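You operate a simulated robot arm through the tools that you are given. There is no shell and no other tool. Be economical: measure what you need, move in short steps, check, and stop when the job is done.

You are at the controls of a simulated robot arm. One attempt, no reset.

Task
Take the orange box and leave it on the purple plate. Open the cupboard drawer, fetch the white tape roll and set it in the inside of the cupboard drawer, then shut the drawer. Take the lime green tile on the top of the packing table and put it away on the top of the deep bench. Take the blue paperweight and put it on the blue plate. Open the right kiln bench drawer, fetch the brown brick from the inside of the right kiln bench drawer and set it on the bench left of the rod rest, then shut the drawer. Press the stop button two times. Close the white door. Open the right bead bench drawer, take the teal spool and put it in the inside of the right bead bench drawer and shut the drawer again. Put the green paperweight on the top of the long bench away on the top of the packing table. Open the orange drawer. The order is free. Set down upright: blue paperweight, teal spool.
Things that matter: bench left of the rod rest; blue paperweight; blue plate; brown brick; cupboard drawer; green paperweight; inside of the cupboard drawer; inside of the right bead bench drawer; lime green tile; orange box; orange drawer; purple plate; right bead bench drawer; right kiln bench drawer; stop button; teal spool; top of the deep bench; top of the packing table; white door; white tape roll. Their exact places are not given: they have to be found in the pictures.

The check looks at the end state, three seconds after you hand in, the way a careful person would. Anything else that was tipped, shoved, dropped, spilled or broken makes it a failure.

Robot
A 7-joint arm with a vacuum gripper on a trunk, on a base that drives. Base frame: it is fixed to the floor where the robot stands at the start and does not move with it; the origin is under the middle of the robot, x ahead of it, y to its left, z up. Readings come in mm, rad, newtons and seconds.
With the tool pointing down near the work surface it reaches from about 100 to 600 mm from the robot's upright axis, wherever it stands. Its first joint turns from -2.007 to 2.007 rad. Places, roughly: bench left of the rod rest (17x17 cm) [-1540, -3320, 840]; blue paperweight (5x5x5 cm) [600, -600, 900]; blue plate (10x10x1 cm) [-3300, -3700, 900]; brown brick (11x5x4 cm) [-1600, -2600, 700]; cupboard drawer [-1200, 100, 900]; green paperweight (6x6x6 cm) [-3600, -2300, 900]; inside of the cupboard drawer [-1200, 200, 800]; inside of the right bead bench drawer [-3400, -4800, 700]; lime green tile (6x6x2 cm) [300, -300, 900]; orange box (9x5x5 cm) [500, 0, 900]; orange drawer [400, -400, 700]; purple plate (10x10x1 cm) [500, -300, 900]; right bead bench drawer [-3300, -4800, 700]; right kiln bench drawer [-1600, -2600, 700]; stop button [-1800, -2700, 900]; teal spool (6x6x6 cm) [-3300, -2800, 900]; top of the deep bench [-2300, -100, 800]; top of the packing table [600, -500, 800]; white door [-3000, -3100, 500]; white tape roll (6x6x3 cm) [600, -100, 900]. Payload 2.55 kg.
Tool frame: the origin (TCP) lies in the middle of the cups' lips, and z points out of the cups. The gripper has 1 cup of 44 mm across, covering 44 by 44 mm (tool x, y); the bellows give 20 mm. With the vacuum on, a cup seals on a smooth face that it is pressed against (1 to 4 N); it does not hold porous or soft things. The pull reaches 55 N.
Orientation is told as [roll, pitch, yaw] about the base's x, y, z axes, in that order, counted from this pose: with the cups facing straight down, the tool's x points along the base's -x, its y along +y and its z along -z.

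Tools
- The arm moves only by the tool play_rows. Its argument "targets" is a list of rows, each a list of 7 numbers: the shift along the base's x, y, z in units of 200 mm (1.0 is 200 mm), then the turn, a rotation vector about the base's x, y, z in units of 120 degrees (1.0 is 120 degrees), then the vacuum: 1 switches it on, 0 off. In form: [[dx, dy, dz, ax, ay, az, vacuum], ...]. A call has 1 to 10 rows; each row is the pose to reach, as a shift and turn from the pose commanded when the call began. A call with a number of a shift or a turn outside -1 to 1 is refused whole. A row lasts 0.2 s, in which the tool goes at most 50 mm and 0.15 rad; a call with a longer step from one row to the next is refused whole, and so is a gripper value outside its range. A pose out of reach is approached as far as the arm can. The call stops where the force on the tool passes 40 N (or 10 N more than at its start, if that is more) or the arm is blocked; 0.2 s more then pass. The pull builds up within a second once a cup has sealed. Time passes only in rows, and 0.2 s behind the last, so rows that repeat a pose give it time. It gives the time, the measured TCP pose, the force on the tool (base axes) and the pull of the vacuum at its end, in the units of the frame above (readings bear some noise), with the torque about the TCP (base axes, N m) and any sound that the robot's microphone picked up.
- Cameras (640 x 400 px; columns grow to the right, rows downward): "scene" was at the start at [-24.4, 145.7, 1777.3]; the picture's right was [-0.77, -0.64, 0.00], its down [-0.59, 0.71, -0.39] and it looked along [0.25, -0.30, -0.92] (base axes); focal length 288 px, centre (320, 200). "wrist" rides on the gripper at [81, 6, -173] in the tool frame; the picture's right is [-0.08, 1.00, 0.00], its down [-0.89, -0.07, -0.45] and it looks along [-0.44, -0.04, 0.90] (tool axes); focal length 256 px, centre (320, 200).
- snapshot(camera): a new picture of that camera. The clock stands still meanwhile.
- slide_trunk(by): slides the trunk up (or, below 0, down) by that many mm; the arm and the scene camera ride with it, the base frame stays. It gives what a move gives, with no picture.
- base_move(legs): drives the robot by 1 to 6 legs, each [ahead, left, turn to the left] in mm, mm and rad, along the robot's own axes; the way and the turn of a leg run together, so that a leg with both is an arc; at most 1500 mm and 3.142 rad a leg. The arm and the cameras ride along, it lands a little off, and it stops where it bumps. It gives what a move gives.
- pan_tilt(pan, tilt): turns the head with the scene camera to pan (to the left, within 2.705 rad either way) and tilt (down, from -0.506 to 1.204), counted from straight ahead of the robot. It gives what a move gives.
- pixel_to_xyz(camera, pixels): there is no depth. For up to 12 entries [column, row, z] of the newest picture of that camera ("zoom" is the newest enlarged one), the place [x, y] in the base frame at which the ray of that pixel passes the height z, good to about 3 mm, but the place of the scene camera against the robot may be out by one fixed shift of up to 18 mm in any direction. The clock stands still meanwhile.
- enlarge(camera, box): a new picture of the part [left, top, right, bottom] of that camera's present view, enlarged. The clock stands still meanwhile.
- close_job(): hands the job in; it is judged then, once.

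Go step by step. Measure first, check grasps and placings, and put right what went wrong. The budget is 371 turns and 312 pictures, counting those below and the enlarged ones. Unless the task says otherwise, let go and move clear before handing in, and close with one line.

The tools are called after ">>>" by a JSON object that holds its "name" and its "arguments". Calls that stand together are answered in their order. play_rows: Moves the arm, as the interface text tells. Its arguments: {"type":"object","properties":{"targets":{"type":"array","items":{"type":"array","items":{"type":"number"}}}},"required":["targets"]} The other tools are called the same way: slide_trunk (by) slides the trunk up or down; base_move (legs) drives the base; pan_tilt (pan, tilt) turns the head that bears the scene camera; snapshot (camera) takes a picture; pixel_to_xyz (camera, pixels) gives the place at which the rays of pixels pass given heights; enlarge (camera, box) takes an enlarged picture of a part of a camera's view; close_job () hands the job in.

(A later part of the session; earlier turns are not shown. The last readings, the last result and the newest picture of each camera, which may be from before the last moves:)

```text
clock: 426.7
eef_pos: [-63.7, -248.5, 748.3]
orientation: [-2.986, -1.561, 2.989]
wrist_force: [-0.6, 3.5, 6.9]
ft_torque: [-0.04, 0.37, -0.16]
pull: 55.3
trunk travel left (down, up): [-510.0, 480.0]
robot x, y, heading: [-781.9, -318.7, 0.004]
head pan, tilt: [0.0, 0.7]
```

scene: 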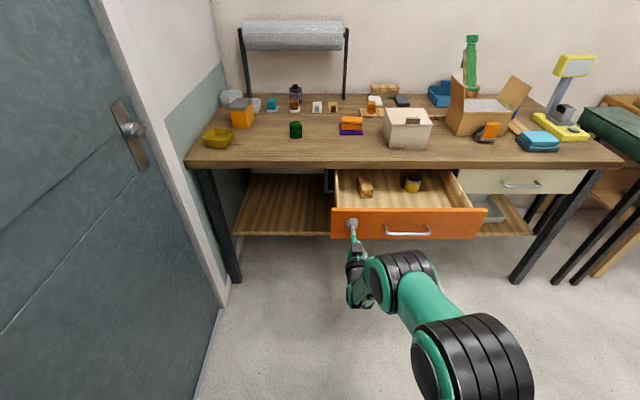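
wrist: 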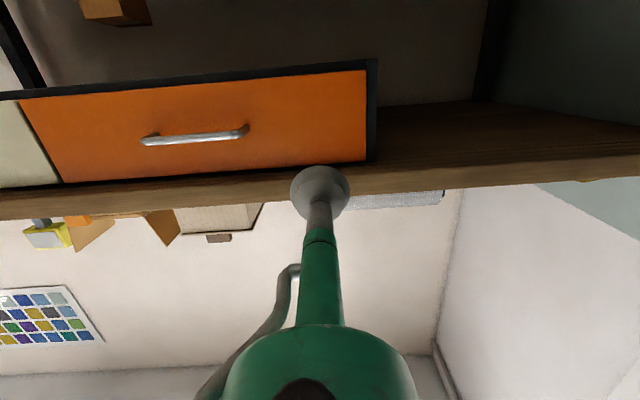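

Over 300 mm open; release and back away.

>>> {"name": "play_rows", "arguments": {"targets": [[0, 0, 0, 0, 0, 0, 0], [0, 0, 0, 0, 0, 0, 0], [0, 0, 0, 0, 0, 0, 0]]}}

>>> {"name": "base_move", "arguments": {"legs": [[-100, -100, 0]]}}

>>> {"name": "snapshot", "arguments": {"camera": "scene"}}

```text
clock: 427.5
eef_pos: [-61.9, -249.9, 747.3]
orientation: [-2.983, -1.563, 2.986]
wrist_force: [0.1, 0.0, -1.0]
ft_torque: [-0.03, 0.0, 0.04]
pull: 0.1
trunk travel left (down, up): [-510.0, 480.0]
robot x, y, heading: [-776.1, -323.4, 0.007]
head pan, tilt: [0.0, 0.7]
```

```text
clock: 428.8
eef_pos: [-161.2, -350.1, 747.6]
orientation: [-3.049, -1.562, 3.048]
wrist_force: [0.1, -0.4, 0.0]
ft_torque: [-0.01, 0.02, 0.03]
pull: 0.1
trunk travel left (down, up): [-510.0, 480.0]
robot x, y, heading: [-886.5, -424.5, 0.001]
head pan, tilt: [0.0, 0.7]
```

```text
191 pictures are left
```

scene: 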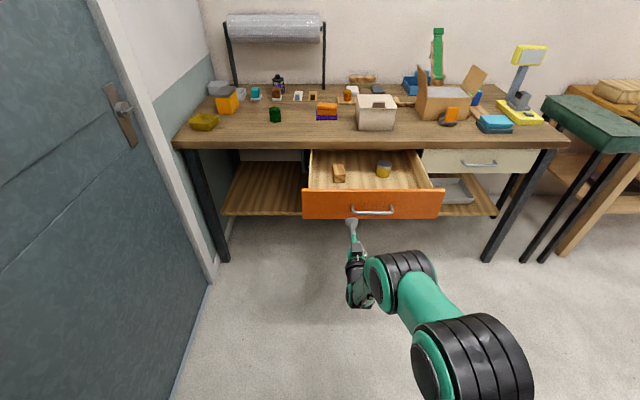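

Orange drawer open. Drive around to the kiln bench side, facing −x.

>>> {"name": "base_move", "arguments": {"legs": [[0, -780, 0], [90, 0, 0], [0, 0, -3.14], [-320, 0, 0], [0, 1250, 0]]}}

>>> {"name": "snapshot", "arguments": {"camera": "scene"}}

```text
clock: 448.7
eef_pos: [-1193.1, -2510.5, 747.1]
orientation: [-2.99, -1.562, -0.165]
wrist_force: [-0.5, -0.7, 1.0]
ft_torque: [-0.01, -0.01, -0.03]
pull: 0.0
trunk travel left (down, up): [-510.0, 480.0]
robot x, y, heading: [-474.9, -2448.2, 3.128]
head pan, tilt: [0.0, 0.7]
```

```text
190 pictures are left
```

scene: 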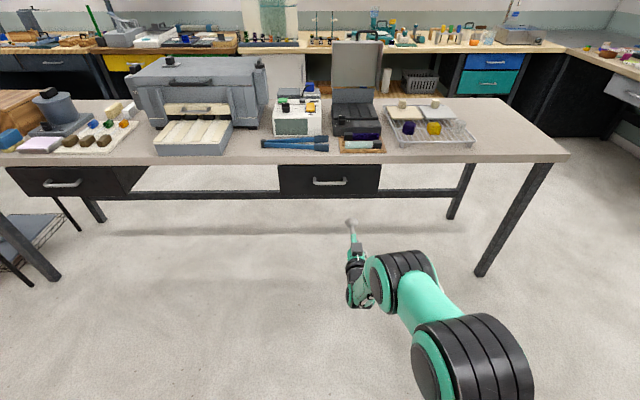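

>>> {"name": "pixel_to_xyz", "arguments": {"camera": "scene", "pixels": [[278, 166, 790], [380, 164, 790], [330, 181, 740], [280, 196, 670], [378, 194, 670], [330, 163, 840], [297, 115, 900]]}}

>>> {"name": "enlarge", "arguments": {"camera": "scene", "box": [120, 30, 480, 210]}}

>>> {"name": "snapshot", "arguments": {"camera": "wrist"}}

```text
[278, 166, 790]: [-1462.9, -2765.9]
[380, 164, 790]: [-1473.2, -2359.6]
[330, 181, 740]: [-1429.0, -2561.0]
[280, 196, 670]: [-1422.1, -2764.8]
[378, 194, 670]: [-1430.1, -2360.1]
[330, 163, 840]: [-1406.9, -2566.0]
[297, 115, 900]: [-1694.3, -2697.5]
```

```text
1.78 times, centred on (300, 120) of scene
```

zoom: 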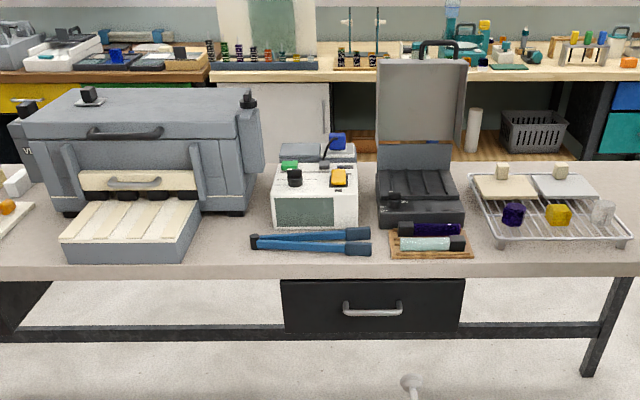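

```text
188 pictures are left
```

wrist: 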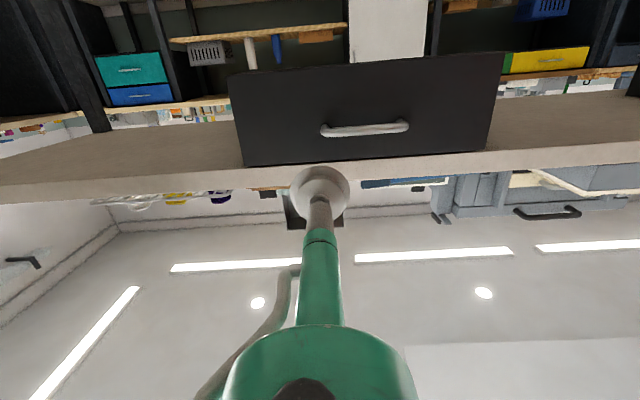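

Drawer panel y −2766…−2360, z≈670–795, plane x≈−1430. Shift right 80, drive in and seal right of the handle.

>>> {"name": "base_move", "arguments": {"legs": [[0, -80, 0.012], [165, 0, 0]]}}

>>> {"name": "play_rows", "arguments": {"targets": [[-0.06, 0, -0.02, 0, 0, 0, 1], [-0.12, 0, -0.04, 0, 0, 0, 1], [-0.18, 0, -0.04, 0, 0, 0, 1], [-0.24, 0, -0.04, 0, 0, 0, 1], [-0.3, 0, -0.04, 0, 0, 0, 1], [-0.36, 0, -0.04, 0, 0, 0, 1], [-0.42, 0, -0.04, 0, 0, 0, 1], [-0.48, 0, -0.04, 0, 0, 0, 1], [-0.54, 0, -0.04, 0, 0, 0, 1]]}}

```text
clock: 450.8
eef_pos: [-1359.4, -2435.7, 747.7]
orientation: [-2.978, -1.563, -0.17]
wrist_force: [-0.6, -0.4, -0.3]
ft_torque: [0.0, 0.0, 0.0]
pull: 0.0
trunk travel left (down, up): [-510.0, 480.0]
robot x, y, heading: [-643.7, -2369.9, 3.139]
head pan, tilt: [0.0, 0.7]
```

```text
clock: 452.7
eef_pos: [-1448.9, -2433.8, 742.0]
orientation: [-3.067, -1.558, -0.078]
wrist_force: [26.1, 2.6, 13.9]
ft_torque: [0.07, -0.59, 0.28]
pull: 54.8
trunk travel left (down, up): [-510.0, 480.0]
robot x, y, heading: [-639.0, -2367.6, 3.137]
head pan, tilt: [0.0, 0.7]
stopped in row 9: the force on the tool passed its limit at 41 N (the readings are from after the stop); the commanded pose is now the measured one
```

Sealed. Pull the drawer out.

>>> {"name": "base_move", "arguments": {"legs": [[-300, 0, 0]]}}

>>> {"name": "snapshot", "arguments": {"camera": "scene"}}

```text
clock: 454.7
eef_pos: [-1149.5, -2437.1, 739.4]
orientation: [3.066, -1.562, 0.071]
wrist_force: [0.4, 14.1, 16.5]
ft_torque: [0.09, -0.25, 0.13]
pull: 55.0
trunk travel left (down, up): [-510.0, 480.0]
robot x, y, heading: [-332.7, -2370.0, 3.141]
head pan, tilt: [0.0, 0.7]
```

```text
187 pictures are left
```

scene: 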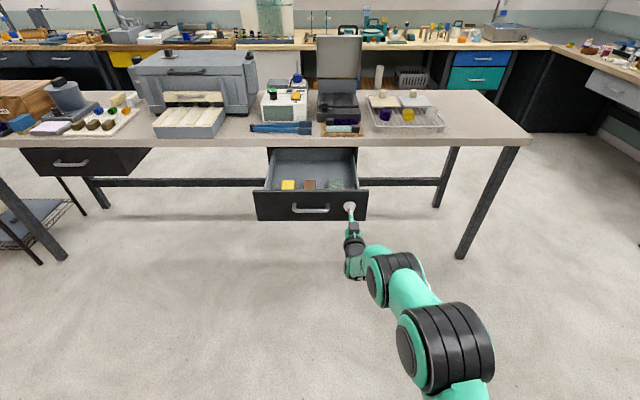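

Drawer open with yellow, brown and grey-green items. Release, raise, and turn the tool down.

>>> {"name": "play_rows", "arguments": {"targets": [[0, 0, 0, 0, 0, 0, 0], [0, 0, 0, 0, 0, 0, 0], [0, 0, 0, 0, 0, 0, 0]]}}

>>> {"name": "base_move", "arguments": {"legs": [[-80, 0, 0]]}}

>>> {"name": "slide_trunk", "arguments": {"by": 393}}

>>> {"name": "play_rows", "arguments": {"targets": [[0.1, 0, 0, 0, -0.07, 0, 0], [0.2, 0, 0, 0, -0.14, 0, 0], [0.3, 0, 0, 0, -0.21, 0, 0], [0.4, 0, 0, 0, -0.28, 0, 0], [0.5, 0, 0, 0, -0.35, 0, 0], [0.6, 0, 0, 0, -0.42, 0, 0], [0.7, 0, 0, 0, -0.49, 0, 0], [0.8, 0, 0, 0, -0.56, 0, 0], [0.9, 0, 0, 0, -0.63, 0, 0], [1.0, 0, 0, 0, -0.7, 0, 0]]}}

>>> {"name": "play_rows", "arguments": {"targets": [[0.1, 0, -0.1, 0, -0.04, 0, 0], [0.3, 0, -0.2, 0, -0.045, 0, 0], [0.5, 0, -0.3, 0, -0.045, 0, 0], [0.5, 0, -0.3, 0, -0.045, 0, 0]]}}

```text
clock: 455.5
eef_pos: [-1150.3, -2436.5, 736.9]
orientation: [-3.033, -1.564, -0.109]
wrist_force: [1.1, 0.8, 0.4]
ft_torque: [0.02, -0.01, -0.03]
pull: 0.1
trunk travel left (down, up): [-510.0, 480.0]
robot x, y, heading: [-337.0, -2367.5, 3.141]
head pan, tilt: [0.0, 0.7]
```

```text
clock: 456.6
eef_pos: [-1071.0, -2437.2, 737.6]
orientation: [-3.056, -1.563, -0.088]
wrist_force: [0.9, -0.6, 0.2]
ft_torque: [0.01, -0.01, 0.03]
pull: 0.1
trunk travel left (down, up): [-510.0, 480.0]
robot x, y, heading: [-255.2, -2368.1, 3.141]
head pan, tilt: [0.0, 0.7]
```

```text
clock: 460.4
eef_pos: [-1070.9, -2436.5, 1131.1]
orientation: [-3.044, -1.564, -0.101]
wrist_force: [0.3, 0.0, -0.7]
ft_torque: [0.01, 0.03, 0.03]
pull: 0.0
trunk travel left (down, up): [-903.0, 87.0]
robot x, y, heading: [-255.6, -2365.4, 3.143]
head pan, tilt: [0.0, 0.7]
```

```text
clock: 462.6
eef_pos: [-856.7, -2452.2, 1107.1]
orientation: [-0.092, -0.266, -3.138]
wrist_force: [0.0, -0.6, -0.7]
ft_torque: [0.0, 0.0, 0.01]
pull: 0.1
out of reach, approached as far as the arm can: row 6, 7, 8, 9, 10
trunk travel left (down, up): [-903.0, 87.0]
robot x, y, heading: [-257.6, -2370.9, 3.138]
head pan, tilt: [0.0, 0.7]
```

```text
clock: 463.6
eef_pos: [-756.6, -2450.0, 1045.9]
orientation: [-0.093, -0.173, -3.14]
wrist_force: [0.1, 0.3, -0.2]
ft_torque: [0.03, -0.03, -0.01]
pull: 0.0
out of reach, approached as far as the arm can: row 1
trunk travel left (down, up): [-903.0, 87.0]
robot x, y, heading: [-259.1, -2366.6, 3.139]
head pan, tilt: [0.0, 0.7]
```

>>> {"name": "play_rows", "arguments": {"targets": [[0, 0.1, 0.1, -0.025, -0.042, 0, 0], [0, 0.2, 0.2, -0.044, -0.083, 0, 0], [0, 0.2, 0.2, -0.044, -0.083, 0, 0]]}}

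>>> {"name": "base_move", "arguments": {"legs": [[390, 200, 0]]}}

>>> {"name": "snapshot", "arguments": {"camera": "wrist"}}

>>> {"name": "snapshot", "arguments": {"camera": "scene"}}

```text
clock: 464.4
eef_pos: [-757.1, -2443.8, 1052.8]
orientation: [-0.079, -0.145, 3.142]
wrist_force: [0.2, 0.4, -0.2]
ft_torque: [0.03, -0.03, -0.02]
pull: 0.1
out of reach, approached as far as the arm can: row 1, 2, 3
trunk travel left (down, up): [-903.0, 87.0]
robot x, y, heading: [-257.4, -2370.0, 3.139]
head pan, tilt: [0.0, 0.7]
```

```text
clock: 467.0
eef_pos: [-1144.6, -2648.5, 1052.9]
orientation: [-0.081, -0.147, -3.139]
wrist_force: [-0.5, -0.3, 0.1]
ft_torque: [0.01, -0.08, 0.02]
pull: 0.0
trunk travel left (down, up): [-903.0, 87.0]
robot x, y, heading: [-647.4, -2572.7, -3.137]
head pan, tilt: [0.0, 0.7]
```

```text
186 pictures are left
```

wrist: 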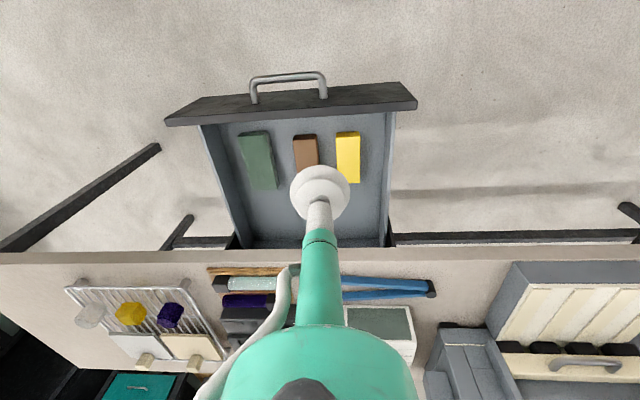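

```text
185 pictures are left
```

scene: 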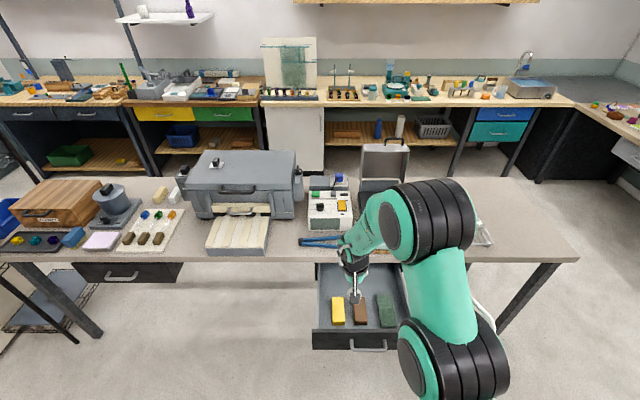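

Brown brick is between green and yellow bricks. Correct the tool tilt first.

>>> {"name": "play_rows", "arguments": {"targets": [[0.1, 0, -0.1, 0, 0, 0, 0], [0.2, 0, -0.2, 0, 0, 0, 0], [0.3, 0, -0.3, 0, 0, 0, 0], [0.3, 0, -0.3, 0, 0, 0, 0]]}}

```text
clock: 468.0
eef_pos: [-1085.7, -2650.4, 991.7]
orientation: [-0.077, -0.148, -3.137]
wrist_force: [0.3, -0.9, -0.5]
ft_torque: [0.02, -0.03, 0.01]
pull: 0.1
trunk travel left (down, up): [-903.0, 87.0]
robot x, y, heading: [-644.0, -2575.1, -3.142]
head pan, tilt: [0.0, 0.7]
```

>>> {"name": "play_rows", "arguments": {"targets": [[0, 0, 0, -0.018, -0.035, 0, 0], [0, 0, 0, -0.037, -0.07, 0, 0], [0, 0, 0, -0.037, -0.07, 0, 0]]}}

```text
clock: 468.8
eef_pos: [-1080.5, -2648.8, 987.8]
orientation: [-0.043, -0.077, 3.14]
wrist_force: [0.6, 0.7, 0.4]
ft_torque: [0.01, 0.0, -0.04]
pull: 0.2
out of reach, approached as far as the arm can: row 1, 2, 3
trunk travel left (down, up): [-903.0, 87.0]
robot x, y, heading: [-642.3, -2573.9, -3.137]
head pan, tilt: [0.0, 0.7]
```

>>> {"name": "play_rows", "arguments": {"targets": [[0.1, 0, 0.1, 0, 0, 0, 0], [0.2, 0, 0.25, 0, 0, 0, 0], [0.25, 0.1, 0.4, 0, 0, 0, 0], [0.3, 0.2, 0.5, 0, 0, 0, 0], [0.3, 0.3, 0.5, -0.02, -0.037, 0, 0], [0.3, 0.37, 0.5, -0.02, -0.037, 0, 0], [0.3, 0.37, 0.5, -0.02, -0.037, 0, 0]]}}

```text
clock: 470.4
eef_pos: [-1006.4, -2591.1, 1049.3]
orientation: [-0.052, -0.071, -3.141]
wrist_force: [0.5, 0.8, -0.3]
ft_torque: [0.03, -0.02, -0.01]
pull: 0.1
out of reach, approached as far as the arm can: row 3, 4, 5, 6, 7
trunk travel left (down, up): [-903.0, 87.0]
robot x, y, heading: [-643.4, -2572.2, -3.134]
head pan, tilt: [0.0, 0.7]
```

>>> {"name": "play_rows", "arguments": {"targets": [[-0.2, 0, 0, 0, 0, 0, 0], [-0.4, 0, 0, 0, 0, 0, 0], [-0.6, 0, -0.1, 0, 0, 0, 0], [-0.7, 0, -0.3, -0.012, -0.017, 0, 0], [-0.7, 0, -0.5, -0.025, -0.034, 0, 0], [-0.7, 0, -0.5, -0.025, -0.034, 0, 0]]}}

>>> {"name": "snapshot", "arguments": {"camera": "scene"}}

```text
clock: 471.8
eef_pos: [-1133.0, -2564.4, 961.9]
orientation: [-0.007, -0.224, 3.14]
wrist_force: [-0.8, -1.2, 0.1]
ft_torque: [0.0, -0.07, -0.01]
pull: 0.1
out of reach, approached as far as the arm can: row 1, 2, 3, 4, 5, 6
trunk travel left (down, up): [-903.0, 87.0]
robot x, y, heading: [-649.9, -2570.7, -3.144]
head pan, tilt: [0.0, 0.7]
```

```text
184 pictures are left
```

scene: 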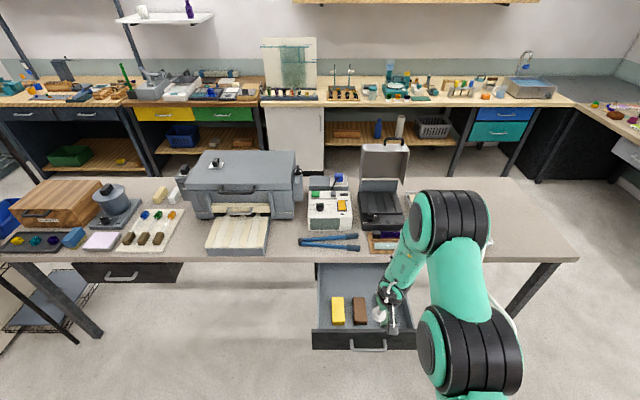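

The arm has drifted into an awkward elbow posture. Rotate back partway toward horizontal, then retry the downward turn closer in.

>>> {"name": "play_rows", "arguments": {"targets": [[-0.05, 0, 0.15, 0, 0.07, 0, 0], [-0.1, 0, 0.3, 0, 0.14, 0, 0], [-0.15, 0, 0.45, 0, 0.21, 0, 0], [-0.2, 0, 0.6, 0, 0.28, 0, 0], [-0.25, 0, 0.75, 0, 0.35, 0, 0], [-0.3, 0, 0.85, 0, 0.42, 0, 0], [-0.35, 0, 0.85, 0, 0.49, 0, 0], [-0.4, 0, 0.85, 0, 0.56, 0, 0], [-0.45, 0, 0.85, 0, 0.56, 0, 0]]}}

```text
clock: 473.8
eef_pos: [-1236.5, -2590.2, 1119.2]
orientation: [0.009, -1.172, 3.137]
wrist_force: [-1.1, 1.5, -0.4]
ft_torque: [-0.04, 0.02, 0.01]
pull: 0.1
out of reach, approached as far as the arm can: row 1, 2, 3, 5
trunk travel left (down, up): [-903.0, 87.0]
robot x, y, heading: [-646.0, -2572.1, -3.141]
head pan, tilt: [0.0, 0.7]
```

>>> {"name": "play_rows", "arguments": {"targets": [[0.1, 0, 0, 0, -0.07, 0, 0], [0.2, 0, 0, 0, -0.14, 0, 0], [0.3, 0, 0, 0, -0.21, 0, 0], [0.4, 0, 0, 0, -0.28, 0, 0], [0.5, 0, 0, 0, -0.35, 0, 0], [0.6, 0, -0.05, 0, -0.42, 0, 0], [0.7, 0, -0.1, 0, -0.49, 0, 0], [0.8, 0, -0.15, 0, -0.56, 0, 0], [0.8, 0, -0.15, 0, -0.56, 0, 0]]}}

```text
clock: 475.8
eef_pos: [-1074.9, -2592.7, 1086.7]
orientation: [0.001, 0.005, 3.14]
wrist_force: [0.4, -0.6, 0.6]
ft_torque: [-0.01, 0.04, -0.01]
pull: 0.1
out of reach, approached as far as the arm can: row 5, 6
trunk travel left (down, up): [-903.0, 87.0]
robot x, y, heading: [-645.6, -2570.6, -3.146]
head pan, tilt: [0.0, 0.7]
```

Tool is vertical again. Look at the brick.

>>> {"name": "snapshot", "arguments": {"camera": "wrist"}}

```text
183 pictures are left
```

wrist: 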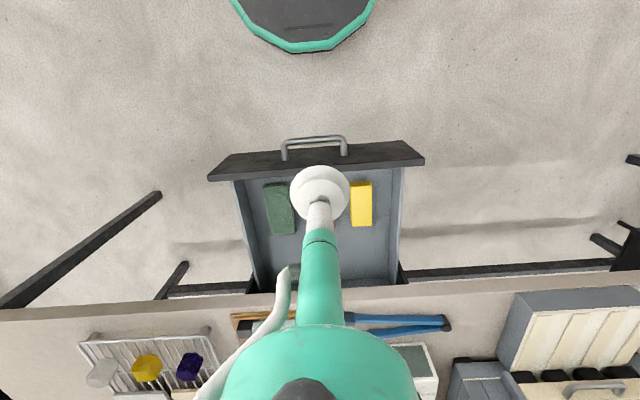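

>>> {"name": "play_rows", "arguments": {"targets": [[0, 0.2, -0.1, 0, 0, 0, 0], [0, 0.4, -0.2, 0, 0, 0, 0], [0, 0.5, -0.3, 0, 0, 0, 0], [0, 0.5, -0.4, 0, 0, 0, 0]]}}

>>> {"name": "slide_trunk", "arguments": {"by": -120}}

>>> {"name": "snapshot", "arguments": {"camera": "wrist"}}

```text
clock: 476.8
eef_pos: [-1074.7, -2490.4, 1006.0]
orientation: [0.001, 0.002, 3.14]
wrist_force: [0.2, 0.4, -0.2]
ft_torque: [0.01, -0.04, 0.0]
pull: 0.1
trunk travel left (down, up): [-903.0, 87.0]
robot x, y, heading: [-643.7, -2576.7, -3.141]
head pan, tilt: [0.0, 0.7]
```

```text
clock: 478.3
eef_pos: [-1074.4, -2489.7, 886.7]
orientation: [0.003, 0.001, 3.14]
wrist_force: [-0.8, 0.0, -0.5]
ft_torque: [0.03, 0.0, 0.02]
pull: 0.0
trunk travel left (down, up): [-783.0, 207.0]
robot x, y, heading: [-650.5, -2574.3, -3.135]
head pan, tilt: [0.0, 0.7]
```

```text
182 pictures are left
```

wrist: 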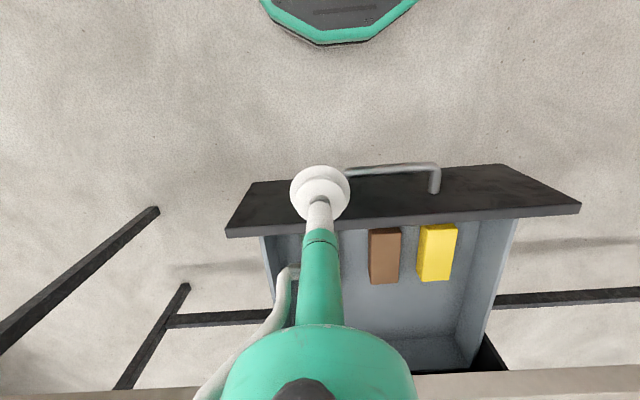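

>>> {"name": "pixel_to_xyz", "arguments": {"camera": "wrist", "pixels": [[385, 258, 725], [370, 235, 725], [400, 235, 725], [398, 282, 725], [370, 284, 725], [385, 258, 700], [421, 230, 725], [452, 276, 725], [235, 235, 790]]}}

>>> {"name": "enlarge", "arguments": {"camera": "wrist", "box": [330, 200, 490, 300]}}

```text
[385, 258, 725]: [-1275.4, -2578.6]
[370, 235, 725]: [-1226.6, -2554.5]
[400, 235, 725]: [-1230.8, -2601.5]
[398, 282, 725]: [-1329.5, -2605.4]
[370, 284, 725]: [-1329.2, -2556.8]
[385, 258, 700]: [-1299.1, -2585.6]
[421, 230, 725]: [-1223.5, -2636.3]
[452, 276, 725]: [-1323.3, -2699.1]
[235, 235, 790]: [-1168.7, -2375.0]
```

```text
4.00 times, centred on (410, 250) of wrist
```

zoom: 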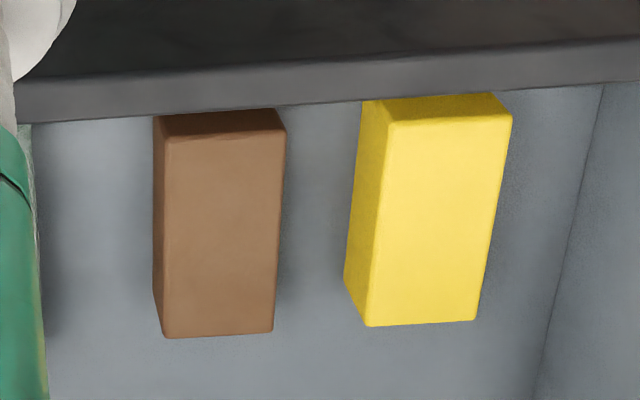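

Brick centre ≈ (−1291,−2583), top z≈708. Drive ahead 120, position arm above.

>>> {"name": "base_move", "arguments": {"legs": [[120, 0, 0]]}}

>>> {"name": "play_rows", "arguments": {"targets": [[-0.1, -0.1, 0, 0, 0, 0, 0], [-0.2, -0.2, 0, 0, 0, 0, 0], [-0.3, -0.3, 0, 0, 0, 0, 0], [-0.4, -0.4, 0, 0, 0, 0, 0], [-0.48, -0.46, 0, 0, 0, 0, 0], [-0.48, -0.46, -0.2, 0, 0, 0, 0], [-0.48, -0.46, -0.4, 0, 0, 0, 0], [-0.48, -0.46, -0.4, 0, 0, 0, 0]]}}

>>> {"name": "snapshot", "arguments": {"camera": "wrist"}}

```text
clock: 479.6
eef_pos: [-1194.9, -2491.1, 886.0]
orientation: [0.002, 0.004, 3.14]
wrist_force: [0.0, 0.4, -0.2]
ft_torque: [-0.02, -0.04, 0.01]
pull: 0.1
trunk travel left (down, up): [-783.0, 207.0]
robot x, y, heading: [-770.4, -2575.8, -3.133]
head pan, tilt: [0.0, 0.7]
```

```text
clock: 481.4
eef_pos: [-1294.1, -2582.7, 805.3]
orientation: [0.003, 0.002, 3.14]
wrist_force: [-0.3, -0.3, -0.2]
ft_torque: [-0.03, 0.0, 0.04]
pull: 0.1
trunk travel left (down, up): [-783.0, 207.0]
robot x, y, heading: [-766.3, -2573.5, -3.138]
head pan, tilt: [0.0, 0.7]
```

```text
180 pictures are left
```

wrist: 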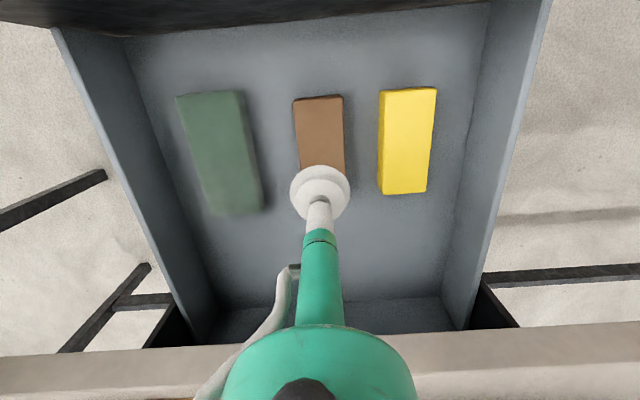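

Nearly centred; shift +6 mm x and descend with vacuum.

>>> {"name": "play_rows", "arguments": {"targets": [[0.03, 0, -0.2, 0, 0, 0, 0], [0.03, 0, -0.38, 0, 0, 0, 1], [0.03, 0, -0.42, 0, 0, 0, 1], [0.03, 0, -0.45, 0, 0, 0, 1], [0.03, 0, -0.48, 0, 0, 0, 1], [0.03, 0, -0.51, 0, 0, 0, 1], [0.03, 0, -0.54, 0, 0, 0, 1], [0.03, 0, -0.57, 0, 0, 0, 1], [0.03, 0, -0.6, 0, 0, 0, 1]]}}

```text
clock: 483.0
eef_pos: [-1296.5, -2582.7, 707.9]
orientation: [0.001, -0.021, 3.141]
wrist_force: [0.3, 0.2, 16.5]
ft_torque: [0.07, -0.59, -0.01]
pull: 54.4
trunk travel left (down, up): [-783.0, 207.0]
robot x, y, heading: [-766.4, -2570.7, -3.144]
head pan, tilt: [0.0, 0.7]
stopped in row 7: the force on the tool passed its limit at 40 N (the readings are from after the stop); the commanded pose is now the measured one
```

Sealed on the brick. Lift, raise trunk and drive left to the rod-rest area.

>>> {"name": "play_rows", "arguments": {"targets": [[0, 0, 0.15, 0, 0, 0, 1], [0, 0, 0.35, 0, 0, 0, 1], [0, 0, 0.55, 0, 0, 0, 1], [0, 0, 0.75, 0, 0, 0, 1], [0.1, 0, 0.95, 0, 0, 0, 1], [0.3, 0, 0.95, 0, 0, 0, 1], [0.45, 0, 0.95, 0, 0, 0, 1]]}}

>>> {"name": "slide_trunk", "arguments": {"by": 120}}

>>> {"name": "base_move", "arguments": {"legs": [[-160, 0, 0], [0, 700, 0]]}}

>>> {"name": "snapshot", "arguments": {"camera": "scene"}}

>>> {"name": "snapshot", "arguments": {"camera": "wrist"}}

```text
clock: 484.6
eef_pos: [-1199.0, -2582.1, 892.2]
orientation: [0.002, -0.016, 3.138]
wrist_force: [0.3, 0.4, -1.7]
ft_torque: [0.01, -0.01, 0.0]
pull: 55.0
trunk travel left (down, up): [-783.0, 207.0]
robot x, y, heading: [-765.2, -2574.8, -3.134]
head pan, tilt: [0.0, 0.7]
```

```text
clock: 486.1
eef_pos: [-1199.7, -2581.9, 1011.0]
orientation: [0.004, -0.015, 3.139]
wrist_force: [-0.6, 0.6, -1.6]
ft_torque: [0.0, -0.06, -0.01]
pull: 54.7
trunk travel left (down, up): [-903.0, 87.0]
robot x, y, heading: [-764.3, -2571.6, -3.141]
head pan, tilt: [0.0, 0.7]
```

```text
clock: 490.9
eef_pos: [-1041.3, -3274.4, 1012.4]
orientation: [0.002, -0.015, 3.133]
wrist_force: [0.3, -1.6, -1.3]
ft_torque: [0.03, -0.05, -0.02]
pull: 55.1
trunk travel left (down, up): [-903.0, 87.0]
robot x, y, heading: [-605.0, -3267.8, 3.134]
head pan, tilt: [0.0, 0.7]
```

```text
179 pictures are left
```

scene: 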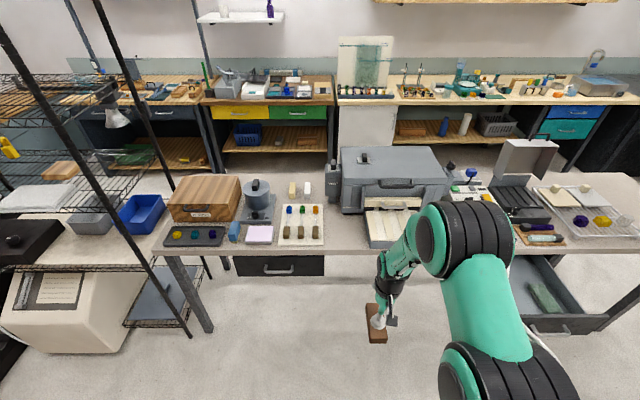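

```text
178 pictures are left
```

wrist: 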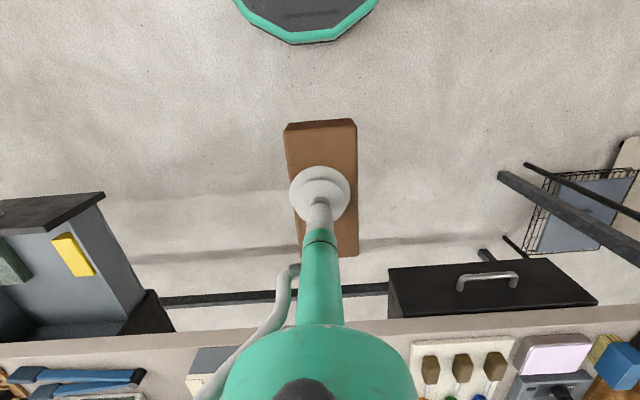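

>>> {"name": "pixel_to_xyz", "arguments": {"camera": "scene", "pixels": [[325, 240, 840], [370, 240, 840], [348, 230, 840], [348, 250, 840], [325, 205, 840], [340, 210, 840]]}}

>>> {"name": "base_move", "arguments": {"legs": [[390, 40, 0.0]]}}

>>> {"name": "snapshot", "arguments": {"camera": "wrist"}}

```text
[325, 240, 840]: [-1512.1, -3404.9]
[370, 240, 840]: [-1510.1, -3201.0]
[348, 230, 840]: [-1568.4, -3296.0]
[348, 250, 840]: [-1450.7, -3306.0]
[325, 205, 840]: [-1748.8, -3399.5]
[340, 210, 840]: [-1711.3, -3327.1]
```

```text
clock: 493.4
eef_pos: [-1434.4, -3316.7, 1011.0]
orientation: [0.004, -0.012, 3.139]
wrist_force: [0.6, 0.1, -1.8]
ft_torque: [0.06, -0.06, 0.02]
pull: 54.7
trunk travel left (down, up): [-903.0, 87.0]
robot x, y, heading: [-998.1, -3306.5, -3.139]
head pan, tilt: [0.0, 0.7]
```

```text
177 pictures are left
```

wrist: 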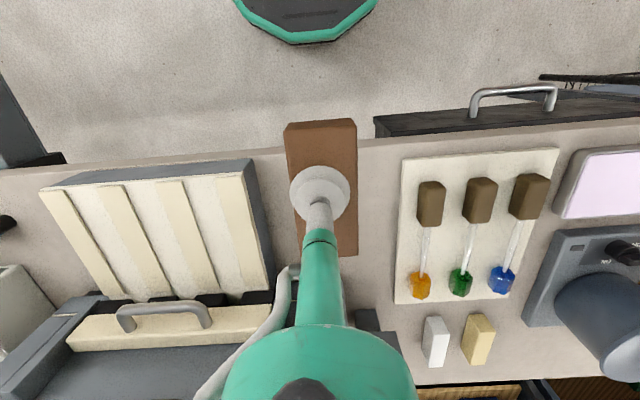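

Free bench between the palette and the rod rest. Place at (−1540,−3318).

>>> {"name": "play_rows", "arguments": {"targets": [[-0.2, 0, 0, 0, 0, 0, 1], [-0.4, 0, 0, 0, 0, 0, 1], [-0.53, -0.01, 0, 0, 0, 0, 1], [-0.53, -0.01, -0.2, 0, 0, 0, 1], [-0.53, -0.01, -0.4, 0, 0, 0, 1], [-0.53, -0.01, -0.55, 0, 0, 0, 1], [-0.53, -0.01, -0.55, 0, 0, 0, 1]]}}

>>> {"name": "snapshot", "arguments": {"camera": "wrist"}}

```text
clock: 495.0
eef_pos: [-1541.3, -3320.2, 901.5]
orientation: [0.004, -0.014, 3.138]
wrist_force: [-0.3, -0.4, -2.6]
ft_torque: [0.0, -0.04, 0.0]
pull: 55.0
trunk travel left (down, up): [-903.0, 87.0]
robot x, y, heading: [-1000.3, -3307.3, -3.138]
head pan, tilt: [0.0, 0.7]
```

```text
176 pictures are left
```

wrist: 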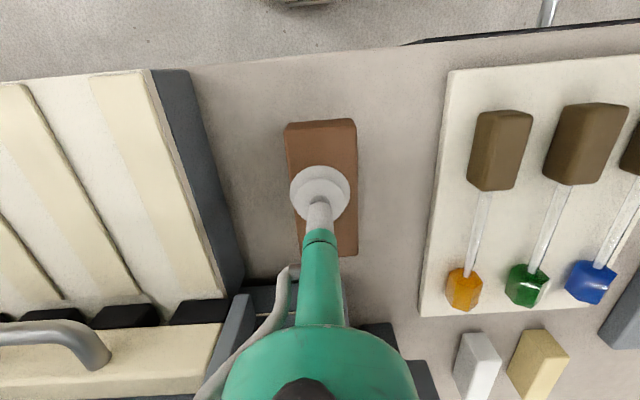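

Clear. Lower to contact.

>>> {"name": "play_rows", "arguments": {"targets": [[0, 0, -0.05, 0, 0, 0, 1], [0, 0, -0.07, 0, 0, 0, 1], [0, 0, -0.09, 0, 0, 0, 1], [0, 0, -0.11, 0, 0, 0, 1], [0, 0, -0.125, 0, 0, 0, 1], [0, 0, -0.14, 0, 0, 0, 1], [0, 0, -0.155, 0, 0, 0, 1]]}}

```text
clock: 496.6
eef_pos: [-1543.9, -3319.1, 877.3]
orientation: [0.004, -0.022, 3.139]
wrist_force: [9.5, -0.3, 21.1]
ft_torque: [0.03, -0.27, 0.0]
pull: 55.2
trunk travel left (down, up): [-903.0, 87.0]
robot x, y, heading: [-999.6, -3306.8, -3.14]
head pan, tilt: [0.0, 0.7]
stopped in row 7: the force on the tool passed its limit at 40 N (the readings are from after the stop); the commanded pose is now the measured one
```

>>> {"name": "play_rows", "arguments": {"targets": [[0, 0, 0.01, 0, 0, 0, 1], [0, 0, 0.01, 0, 0, 0, 0], [0, 0, 0.01, 0, 0, 0, 0], [0, 0, 0.03, 0, 0, 0, 0], [0, 0, 0.2, 0, 0, 0, 0], [0, 0, 0.4, 0, 0, 0, 0], [0.1, 0, 0.6, 0, 0, 0, 0], [0.3, 0, 0.7, 0, 0, 0, 0], [0.5, 0, 0.8, 0, 0, 0, 0]]}}

>>> {"name": "snapshot", "arguments": {"camera": "wrist"}}

>>> {"name": "snapshot", "arguments": {"camera": "scene"}}

```text
clock: 498.6
eef_pos: [-1444.9, -3317.0, 1035.1]
orientation: [0.003, -0.022, 3.138]
wrist_force: [-0.3, 0.2, 0.3]
ft_torque: [-0.02, 0.01, -0.01]
pull: 0.1
trunk travel left (down, up): [-903.0, 87.0]
robot x, y, heading: [-999.0, -3306.9, -3.142]
head pan, tilt: [0.0, 0.7]
```

```text
175 pictures are left
```

wrist: 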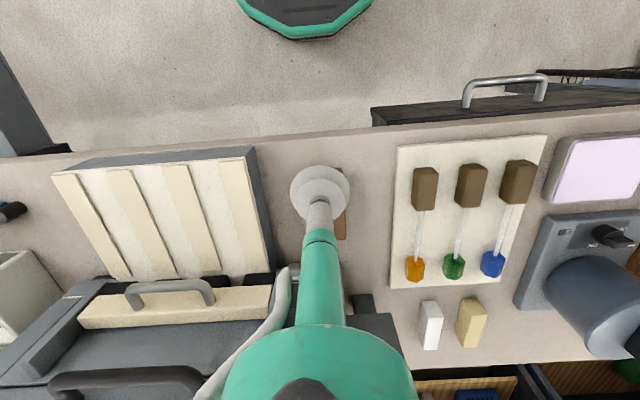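

```text
174 pictures are left
```

scene: 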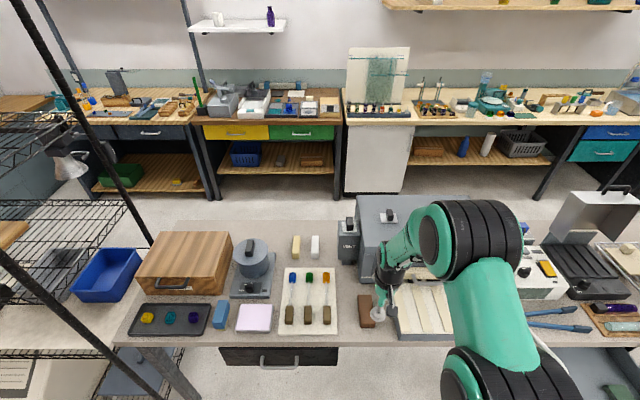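

Brick is placed left of the rod rest. Next, close this drawer: back off, align, horizontal tool.

>>> {"name": "base_move", "arguments": {"legs": [[-600, 0, 0], [0, -880, 0]]}}

>>> {"name": "play_rows", "arguments": {"targets": [[0.1, 0, 0.1, 0, 0, 0, 0], [0.15, 0, 0.22, 0, 0, 0, 0], [0.15, 0, 0.22, 0, 0, 0, 0]]}}

>>> {"name": "play_rows", "arguments": {"targets": [[-0.1, 0, 0.03, 0, 0.07, 0, 0], [-0.2, 0, 0.06, 0, 0.14, 0, 0], [-0.3, 0, 0.09, 0, 0.21, 0, 0], [-0.4, 0, 0.12, 0, 0.28, 0, 0], [-0.5, 0, 0.15, 0, 0.35, 0, 0], [-0.6, 0, 0.18, 0, 0.42, 0, 0], [-0.7, 0, 0.21, 0, 0.49, 0, 0], [-0.8, 0, 0.24, 0, 0.56, 0, 0], [-0.9, 0, 0.27, 0, 0.63, 0, 0], [-0.99, 0, 0.3, 0, 0.7, 0, 0]]}}

>>> {"name": "play_rows", "arguments": {"targets": [[0, 0, 0, 0, 0.045, 0, 0], [0, 0, 0, 0, 0.045, 0, 0]]}}

```text
clock: 506.2
eef_pos: [-839.0, -2423.9, 1034.8]
orientation: [0.005, -0.021, 3.121]
wrist_force: [-0.4, -0.2, 0.2]
ft_torque: [0.0, 0.0, 0.02]
pull: 0.1
trunk travel left (down, up): [-903.0, 87.0]
robot x, y, heading: [-392.0, -2421.1, 3.121]
head pan, tilt: [0.0, 0.7]
```

```text
clock: 507.1
eef_pos: [-810.6, -2421.7, 1078.6]
orientation: [0.003, -0.022, 3.123]
wrist_force: [-0.9, 0.4, -0.4]
ft_torque: [0.03, 0.0, -0.01]
pull: 0.0
trunk travel left (down, up): [-903.0, 87.0]
robot x, y, heading: [-393.1, -2423.4, 3.127]
head pan, tilt: [0.0, 0.7]
```

```text
clock: 509.2
eef_pos: [-1010.3, -2424.9, 1137.7]
orientation: [0.228, -1.487, 2.915]
wrist_force: [0.9, -0.2, -0.6]
ft_torque: [0.01, 0.0, 0.02]
pull: 0.1
trunk travel left (down, up): [-903.0, 87.0]
robot x, y, heading: [-394.3, -2421.1, 3.127]
head pan, tilt: [0.0, 0.7]
```

```text
clock: 509.9
eef_pos: [-1007.8, -2424.7, 1139.4]
orientation: [2.172, -1.548, 0.974]
wrist_force: [0.4, -0.8, 1.1]
ft_torque: [-0.01, -0.02, -0.02]
pull: 0.0
trunk travel left (down, up): [-903.0, 87.0]
robot x, y, heading: [-388.8, -2420.4, 3.129]
head pan, tilt: [0.0, 0.7]
```

Clean. Lower the trunk and check alignment.

>>> {"name": "slide_trunk", "arguments": {"by": -397}}

>>> {"name": "snapshot", "arguments": {"camera": "wrist"}}

```text
clock: 513.7
eef_pos: [-1008.0, -2424.1, 741.6]
orientation: [2.107, -1.548, 1.038]
wrist_force: [-0.3, -0.5, 0.1]
ft_torque: [0.01, 0.0, 0.05]
pull: 0.1
trunk travel left (down, up): [-506.0, 484.0]
robot x, y, heading: [-392.2, -2418.1, 3.124]
head pan, tilt: [0.0, 0.7]
```

```text
173 pictures are left
```

wrist: 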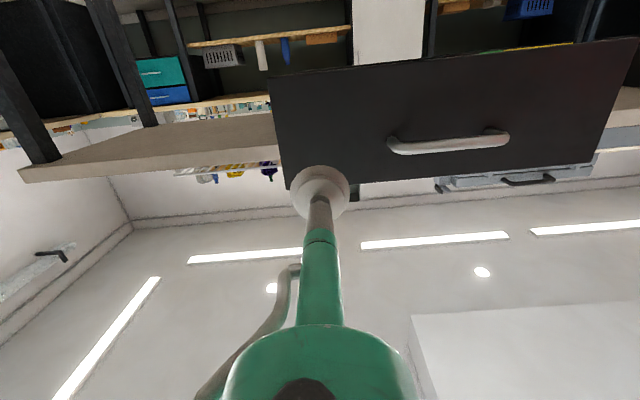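

Good alignment. Push shut.

>>> {"name": "base_move", "arguments": {"legs": [[390, 15, 0.015]]}}

>>> {"name": "play_rows", "arguments": {"targets": [[-0.06, 0, 0, 0, 0, 0, 0], [-0.12, 0, 0, 0, 0, 0, 0], [-0.18, 0, 0, 0, 0, 0, 0], [-0.24, 0, 0, 0, 0, 0, 0], [-0.29, 0, 0, 0, 0, 0, 0], [-0.34, 0, 0, 0, 0, 0, 0], [-0.39, 0, 0, 0, 0, 0, 0], [-0.44, 0, 0, 0, 0, 0, 0]]}}

>>> {"name": "snapshot", "arguments": {"camera": "scene"}}

```text
clock: 516.1
eef_pos: [-1405.8, -2455.0, 741.4]
orientation: [2.105, -1.55, 1.068]
wrist_force: [0.2, -0.2, -1.0]
ft_torque: [0.01, -0.01, -0.01]
pull: 0.1
trunk travel left (down, up): [-506.0, 484.0]
robot x, y, heading: [-790.4, -2436.2, -3.128]
head pan, tilt: [0.0, 0.7]
```

```text
clock: 517.6
eef_pos: [-1463.9, -2456.9, 738.5]
orientation: [1.761, -1.551, 1.411]
wrist_force: [21.1, -0.3, 6.1]
ft_torque: [-0.03, -0.24, -0.04]
pull: 0.1
trunk travel left (down, up): [-506.0, 484.0]
robot x, y, heading: [-790.2, -2433.2, -3.132]
head pan, tilt: [0.0, 0.7]
stopped in row 7: the force on the tool passed its limit at 49 N (the readings are from after the stop); the commanded pose is now the measured one
```

```text
172 pictures are left
```

scene: 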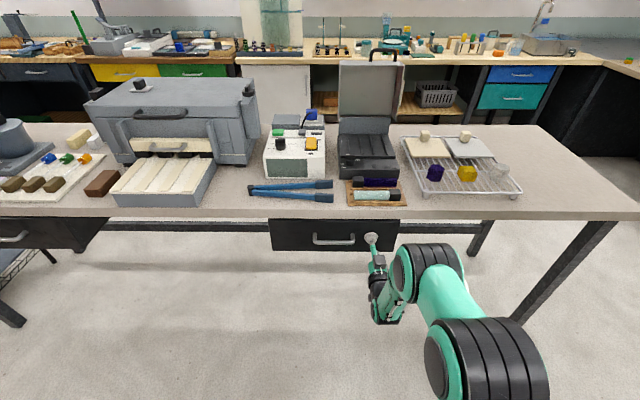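

Drawer shut. Now look at the control box for the stop button.

>>> {"name": "enlarge", "arguments": {"camera": "scene", "box": [240, 90, 400, 210]}}

>>> {"name": "pixel_to_xyz", "arguments": {"camera": "scene", "pixels": [[311, 145, 910], [279, 142, 910], [279, 133, 910], [311, 115, 900], [285, 118, 880]]}}

```text
3.33 times, centred on (320, 150) of scene
```

zoom: 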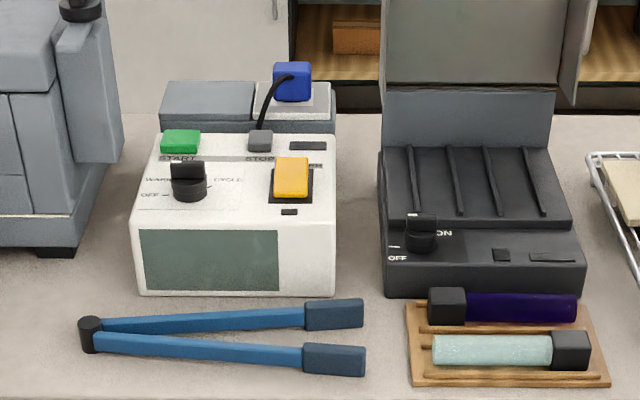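

```text
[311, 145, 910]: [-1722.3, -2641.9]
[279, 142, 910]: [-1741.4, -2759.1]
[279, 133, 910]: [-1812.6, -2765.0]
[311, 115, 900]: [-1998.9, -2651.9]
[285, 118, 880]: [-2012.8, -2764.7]
```

The grey button behind the "STOP" label at ≈(302,132) is the target. Back off, raise, tool down.

>>> {"name": "base_move", "arguments": {"legs": [[-200, 0, -0.01]]}}

>>> {"name": "slide_trunk", "arguments": {"by": 397}}

>>> {"name": "play_rows", "arguments": {"targets": [[0.1, 0, 0, 0, -0.07, 0, 0], [0.2, 0, 0, 0, -0.14, 0, 0], [0.3, 0, 0, 0, -0.21, 0, 0], [0.4, 0, 0, 0, -0.28, 0, 0], [0.5, 0, 0, 0, -0.35, 0, 0], [0.6, 0, 0, 0, -0.42, 0, 0], [0.7, 0, 0, 0, -0.49, 0, 0], [0.8, 0, 0, 0, -0.56, 0, 0], [0.9, 0, 0, 0, -0.63, 0, 0], [1.0, 0, 0, 0, -0.7, 0, 0]]}}

>>> {"name": "play_rows", "arguments": {"targets": [[0.1, 0, 0, 0, -0.045, 0, 0], [0.2, 0, 0, 0, -0.045, 0, 0]]}}

```text
clock: 519.2
eef_pos: [-1271.2, -2450.6, 738.7]
orientation: [1.817, -1.552, 1.349]
wrist_force: [0.4, -0.1, 0.6]
ft_torque: [0.0, -0.02, 0.02]
pull: 0.1
trunk travel left (down, up): [-506.0, 484.0]
robot x, y, heading: [-595.2, -2432.4, -3.133]
head pan, tilt: [0.0, 0.7]
```

```text
clock: 523.0
eef_pos: [-1272.6, -2448.8, 1134.7]
orientation: [1.79, -1.551, 1.377]
wrist_force: [0.1, 0.6, -0.2]
ft_torque: [0.01, -0.01, -0.02]
pull: 0.0
trunk travel left (down, up): [-903.0, 87.0]
robot x, y, heading: [-595.8, -2430.5, -3.14]
head pan, tilt: [0.0, 0.7]
```

```text
clock: 525.2
eef_pos: [-1072.9, -2450.2, 1134.3]
orientation: [0.026, -0.104, 3.124]
wrist_force: [0.1, 0.1, -0.2]
ft_torque: [-0.01, -0.05, -0.02]
pull: 0.1
trunk travel left (down, up): [-903.0, 87.0]
robot x, y, heading: [-593.8, -2429.9, -3.136]
head pan, tilt: [0.0, 0.7]
```

```text
clock: 525.8
eef_pos: [-1031.6, -2451.8, 1135.0]
orientation: [0.026, -0.013, 3.124]
wrist_force: [0.2, -0.1, 0.5]
ft_torque: [0.04, 0.01, 0.02]
pull: 0.1
trunk travel left (down, up): [-903.0, 87.0]
robot x, y, heading: [-593.2, -2434.4, -3.141]
head pan, tilt: [0.0, 0.7]
```

>>> {"name": "base_move", "arguments": {"legs": [[0, 225, 0], [450, 0, 0]]}}

>>> {"name": "snapshot", "arguments": {"camera": "wrist"}}

>>> {"name": "snapshot", "arguments": {"camera": "scene"}}

```text
clock: 529.8
eef_pos: [-1474.1, -2686.0, 1134.4]
orientation: [0.024, -0.013, 3.123]
wrist_force: [-0.5, 0.5, 0.3]
ft_torque: [0.03, 0.01, -0.02]
pull: 0.1
trunk travel left (down, up): [-903.0, 87.0]
robot x, y, heading: [-1032.3, -2668.1, -3.135]
head pan, tilt: [0.0, 0.7]
```

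```text
170 pictures are left
```

wrist: 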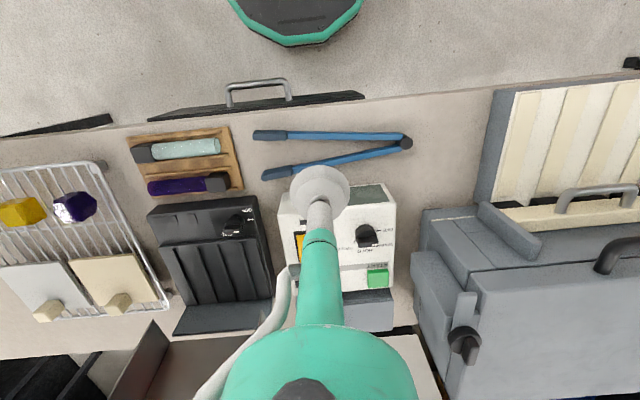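

```text
169 pictures are left
```

scene: 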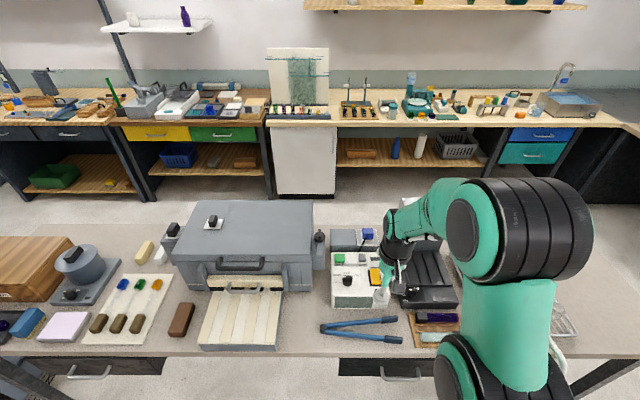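

>>> {"name": "play_rows", "arguments": {"targets": [[0, -0.2, 0, 0, 0, 0, 0], [-0.1, -0.4, 0, 0, 0, 0, 0], [-0.2, -0.5, 0, 0, 0, 0, 0], [-0.2, -0.5, 0, 0, 0, 0, 0]]}}

>>> {"name": "enlarge", "arguments": {"camera": "wrist", "box": [160, 130, 400, 330]}}

```text
clock: 530.8
eef_pos: [-1511.7, -2785.3, 1134.5]
orientation: [0.024, -0.015, 3.121]
wrist_force: [0.8, 0.6, 0.5]
ft_torque: [0.01, 0.06, 0.02]
pull: 0.1
trunk travel left (down, up): [-903.0, 87.0]
robot x, y, heading: [-1033.9, -2669.1, -3.135]
head pan, tilt: [0.0, 0.7]
```

```text
2.00 times, centred on (280, 230) of wrist
```

zoom: 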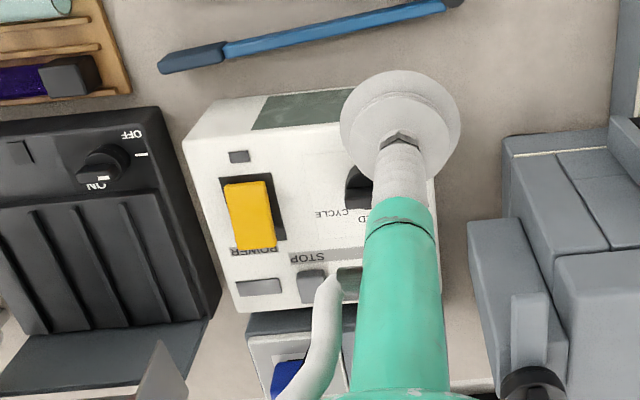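

>>> {"name": "pixel_to_xyz", "arguments": {"camera": "zoom", "pixels": [[313, 288, 905], [313, 288, 920], [298, 272, 905], [327, 305, 905], [340, 282, 905], [235, 305, 900], [440, 290, 900], [185, 145, 900], [250, 288, 900]]}}

```text
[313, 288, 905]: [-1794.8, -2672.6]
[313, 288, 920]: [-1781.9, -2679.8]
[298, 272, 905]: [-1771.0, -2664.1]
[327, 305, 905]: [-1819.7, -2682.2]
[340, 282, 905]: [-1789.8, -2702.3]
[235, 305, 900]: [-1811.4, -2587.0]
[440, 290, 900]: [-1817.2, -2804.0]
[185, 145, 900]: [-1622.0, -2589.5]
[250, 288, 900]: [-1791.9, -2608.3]
```

>>> {"name": "base_move", "arguments": {"legs": [[190, 0, 0]]}}

>>> {"name": "play_rows", "arguments": {"targets": [[0, 0.2, 0, 0, 0, 0, 0], [0, 0.4, -0.1, 0, 0, 0, 0], [-0.1, 0.5, -0.3, 0, 0, 0, 0], [-0.2, 0.55, -0.5, 0, 0, 0, 0], [-0.2, 0.55, -0.6, 0, 0, 0, 0], [-0.2, 0.55, -0.6, 0, 0, 0, 0]]}}

>>> {"name": "snapshot", "arguments": {"camera": "wrist"}}

>>> {"name": "snapshot", "arguments": {"camera": "scene"}}

```text
clock: 532.3
eef_pos: [-1699.7, -2788.6, 1133.6]
orientation: [0.024, -0.015, 3.126]
wrist_force: [-0.3, 0.4, -0.2]
ft_torque: [-0.02, -0.02, 0.03]
pull: 0.1
trunk travel left (down, up): [-903.0, 87.0]
robot x, y, heading: [-1220.2, -2665.9, -3.131]
head pan, tilt: [0.0, 0.7]
```

```text
clock: 533.7
eef_pos: [-1739.8, -2678.2, 1014.6]
orientation: [0.025, -0.013, 3.125]
wrist_force: [0.6, 0.6, 0.8]
ft_torque: [-0.01, 0.0, 0.03]
pull: 0.0
trunk travel left (down, up): [-903.0, 87.0]
robot x, y, heading: [-1220.8, -2668.8, -3.135]
head pan, tilt: [0.0, 0.7]
```

```text
167 pictures are left
```

wrist: 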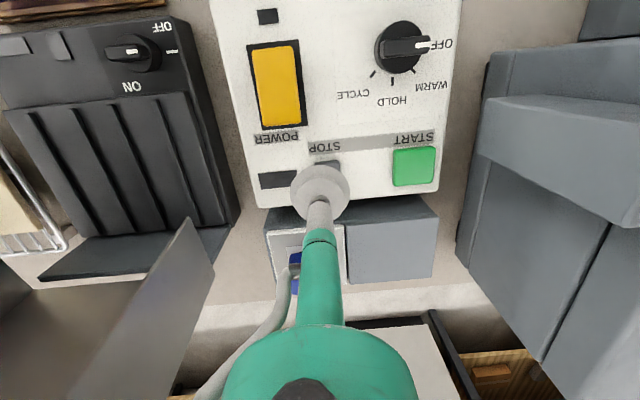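

```text
166 pictures are left
```

scene: 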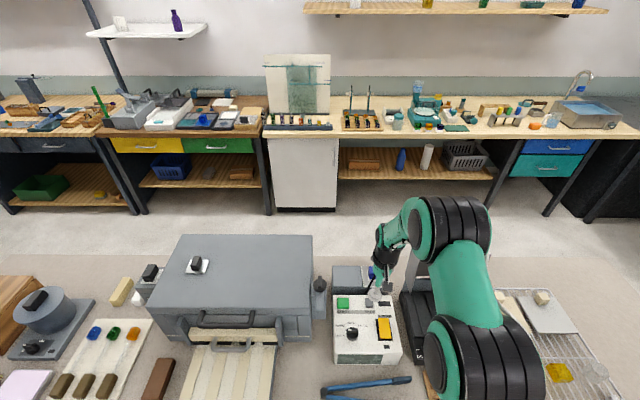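

>>> {"name": "pixel_to_xyz", "arguments": {"camera": "wrist", "pixels": [[327, 170, 905], [327, 162, 905], [393, 165, 905], [414, 166, 905], [436, 150, 905]]}}

>>> {"name": "enlarge", "arguments": {"camera": "wrist", "box": [240, 110, 440, 235]}}

```text
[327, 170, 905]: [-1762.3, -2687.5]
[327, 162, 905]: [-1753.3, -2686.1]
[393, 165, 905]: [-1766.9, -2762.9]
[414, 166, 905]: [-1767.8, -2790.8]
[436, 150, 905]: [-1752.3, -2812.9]
```

```text
3.20 times, centred on (340, 172) of wrist
```

zoom: 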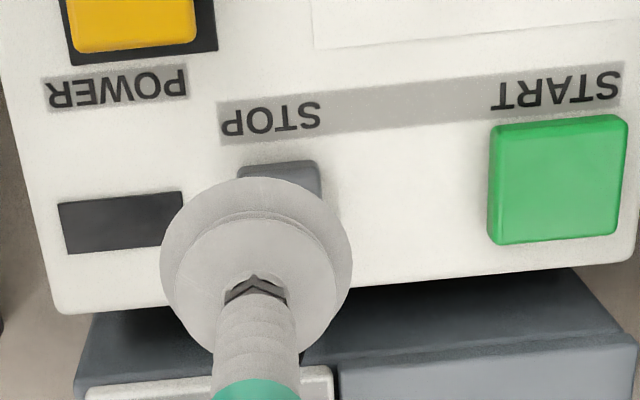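

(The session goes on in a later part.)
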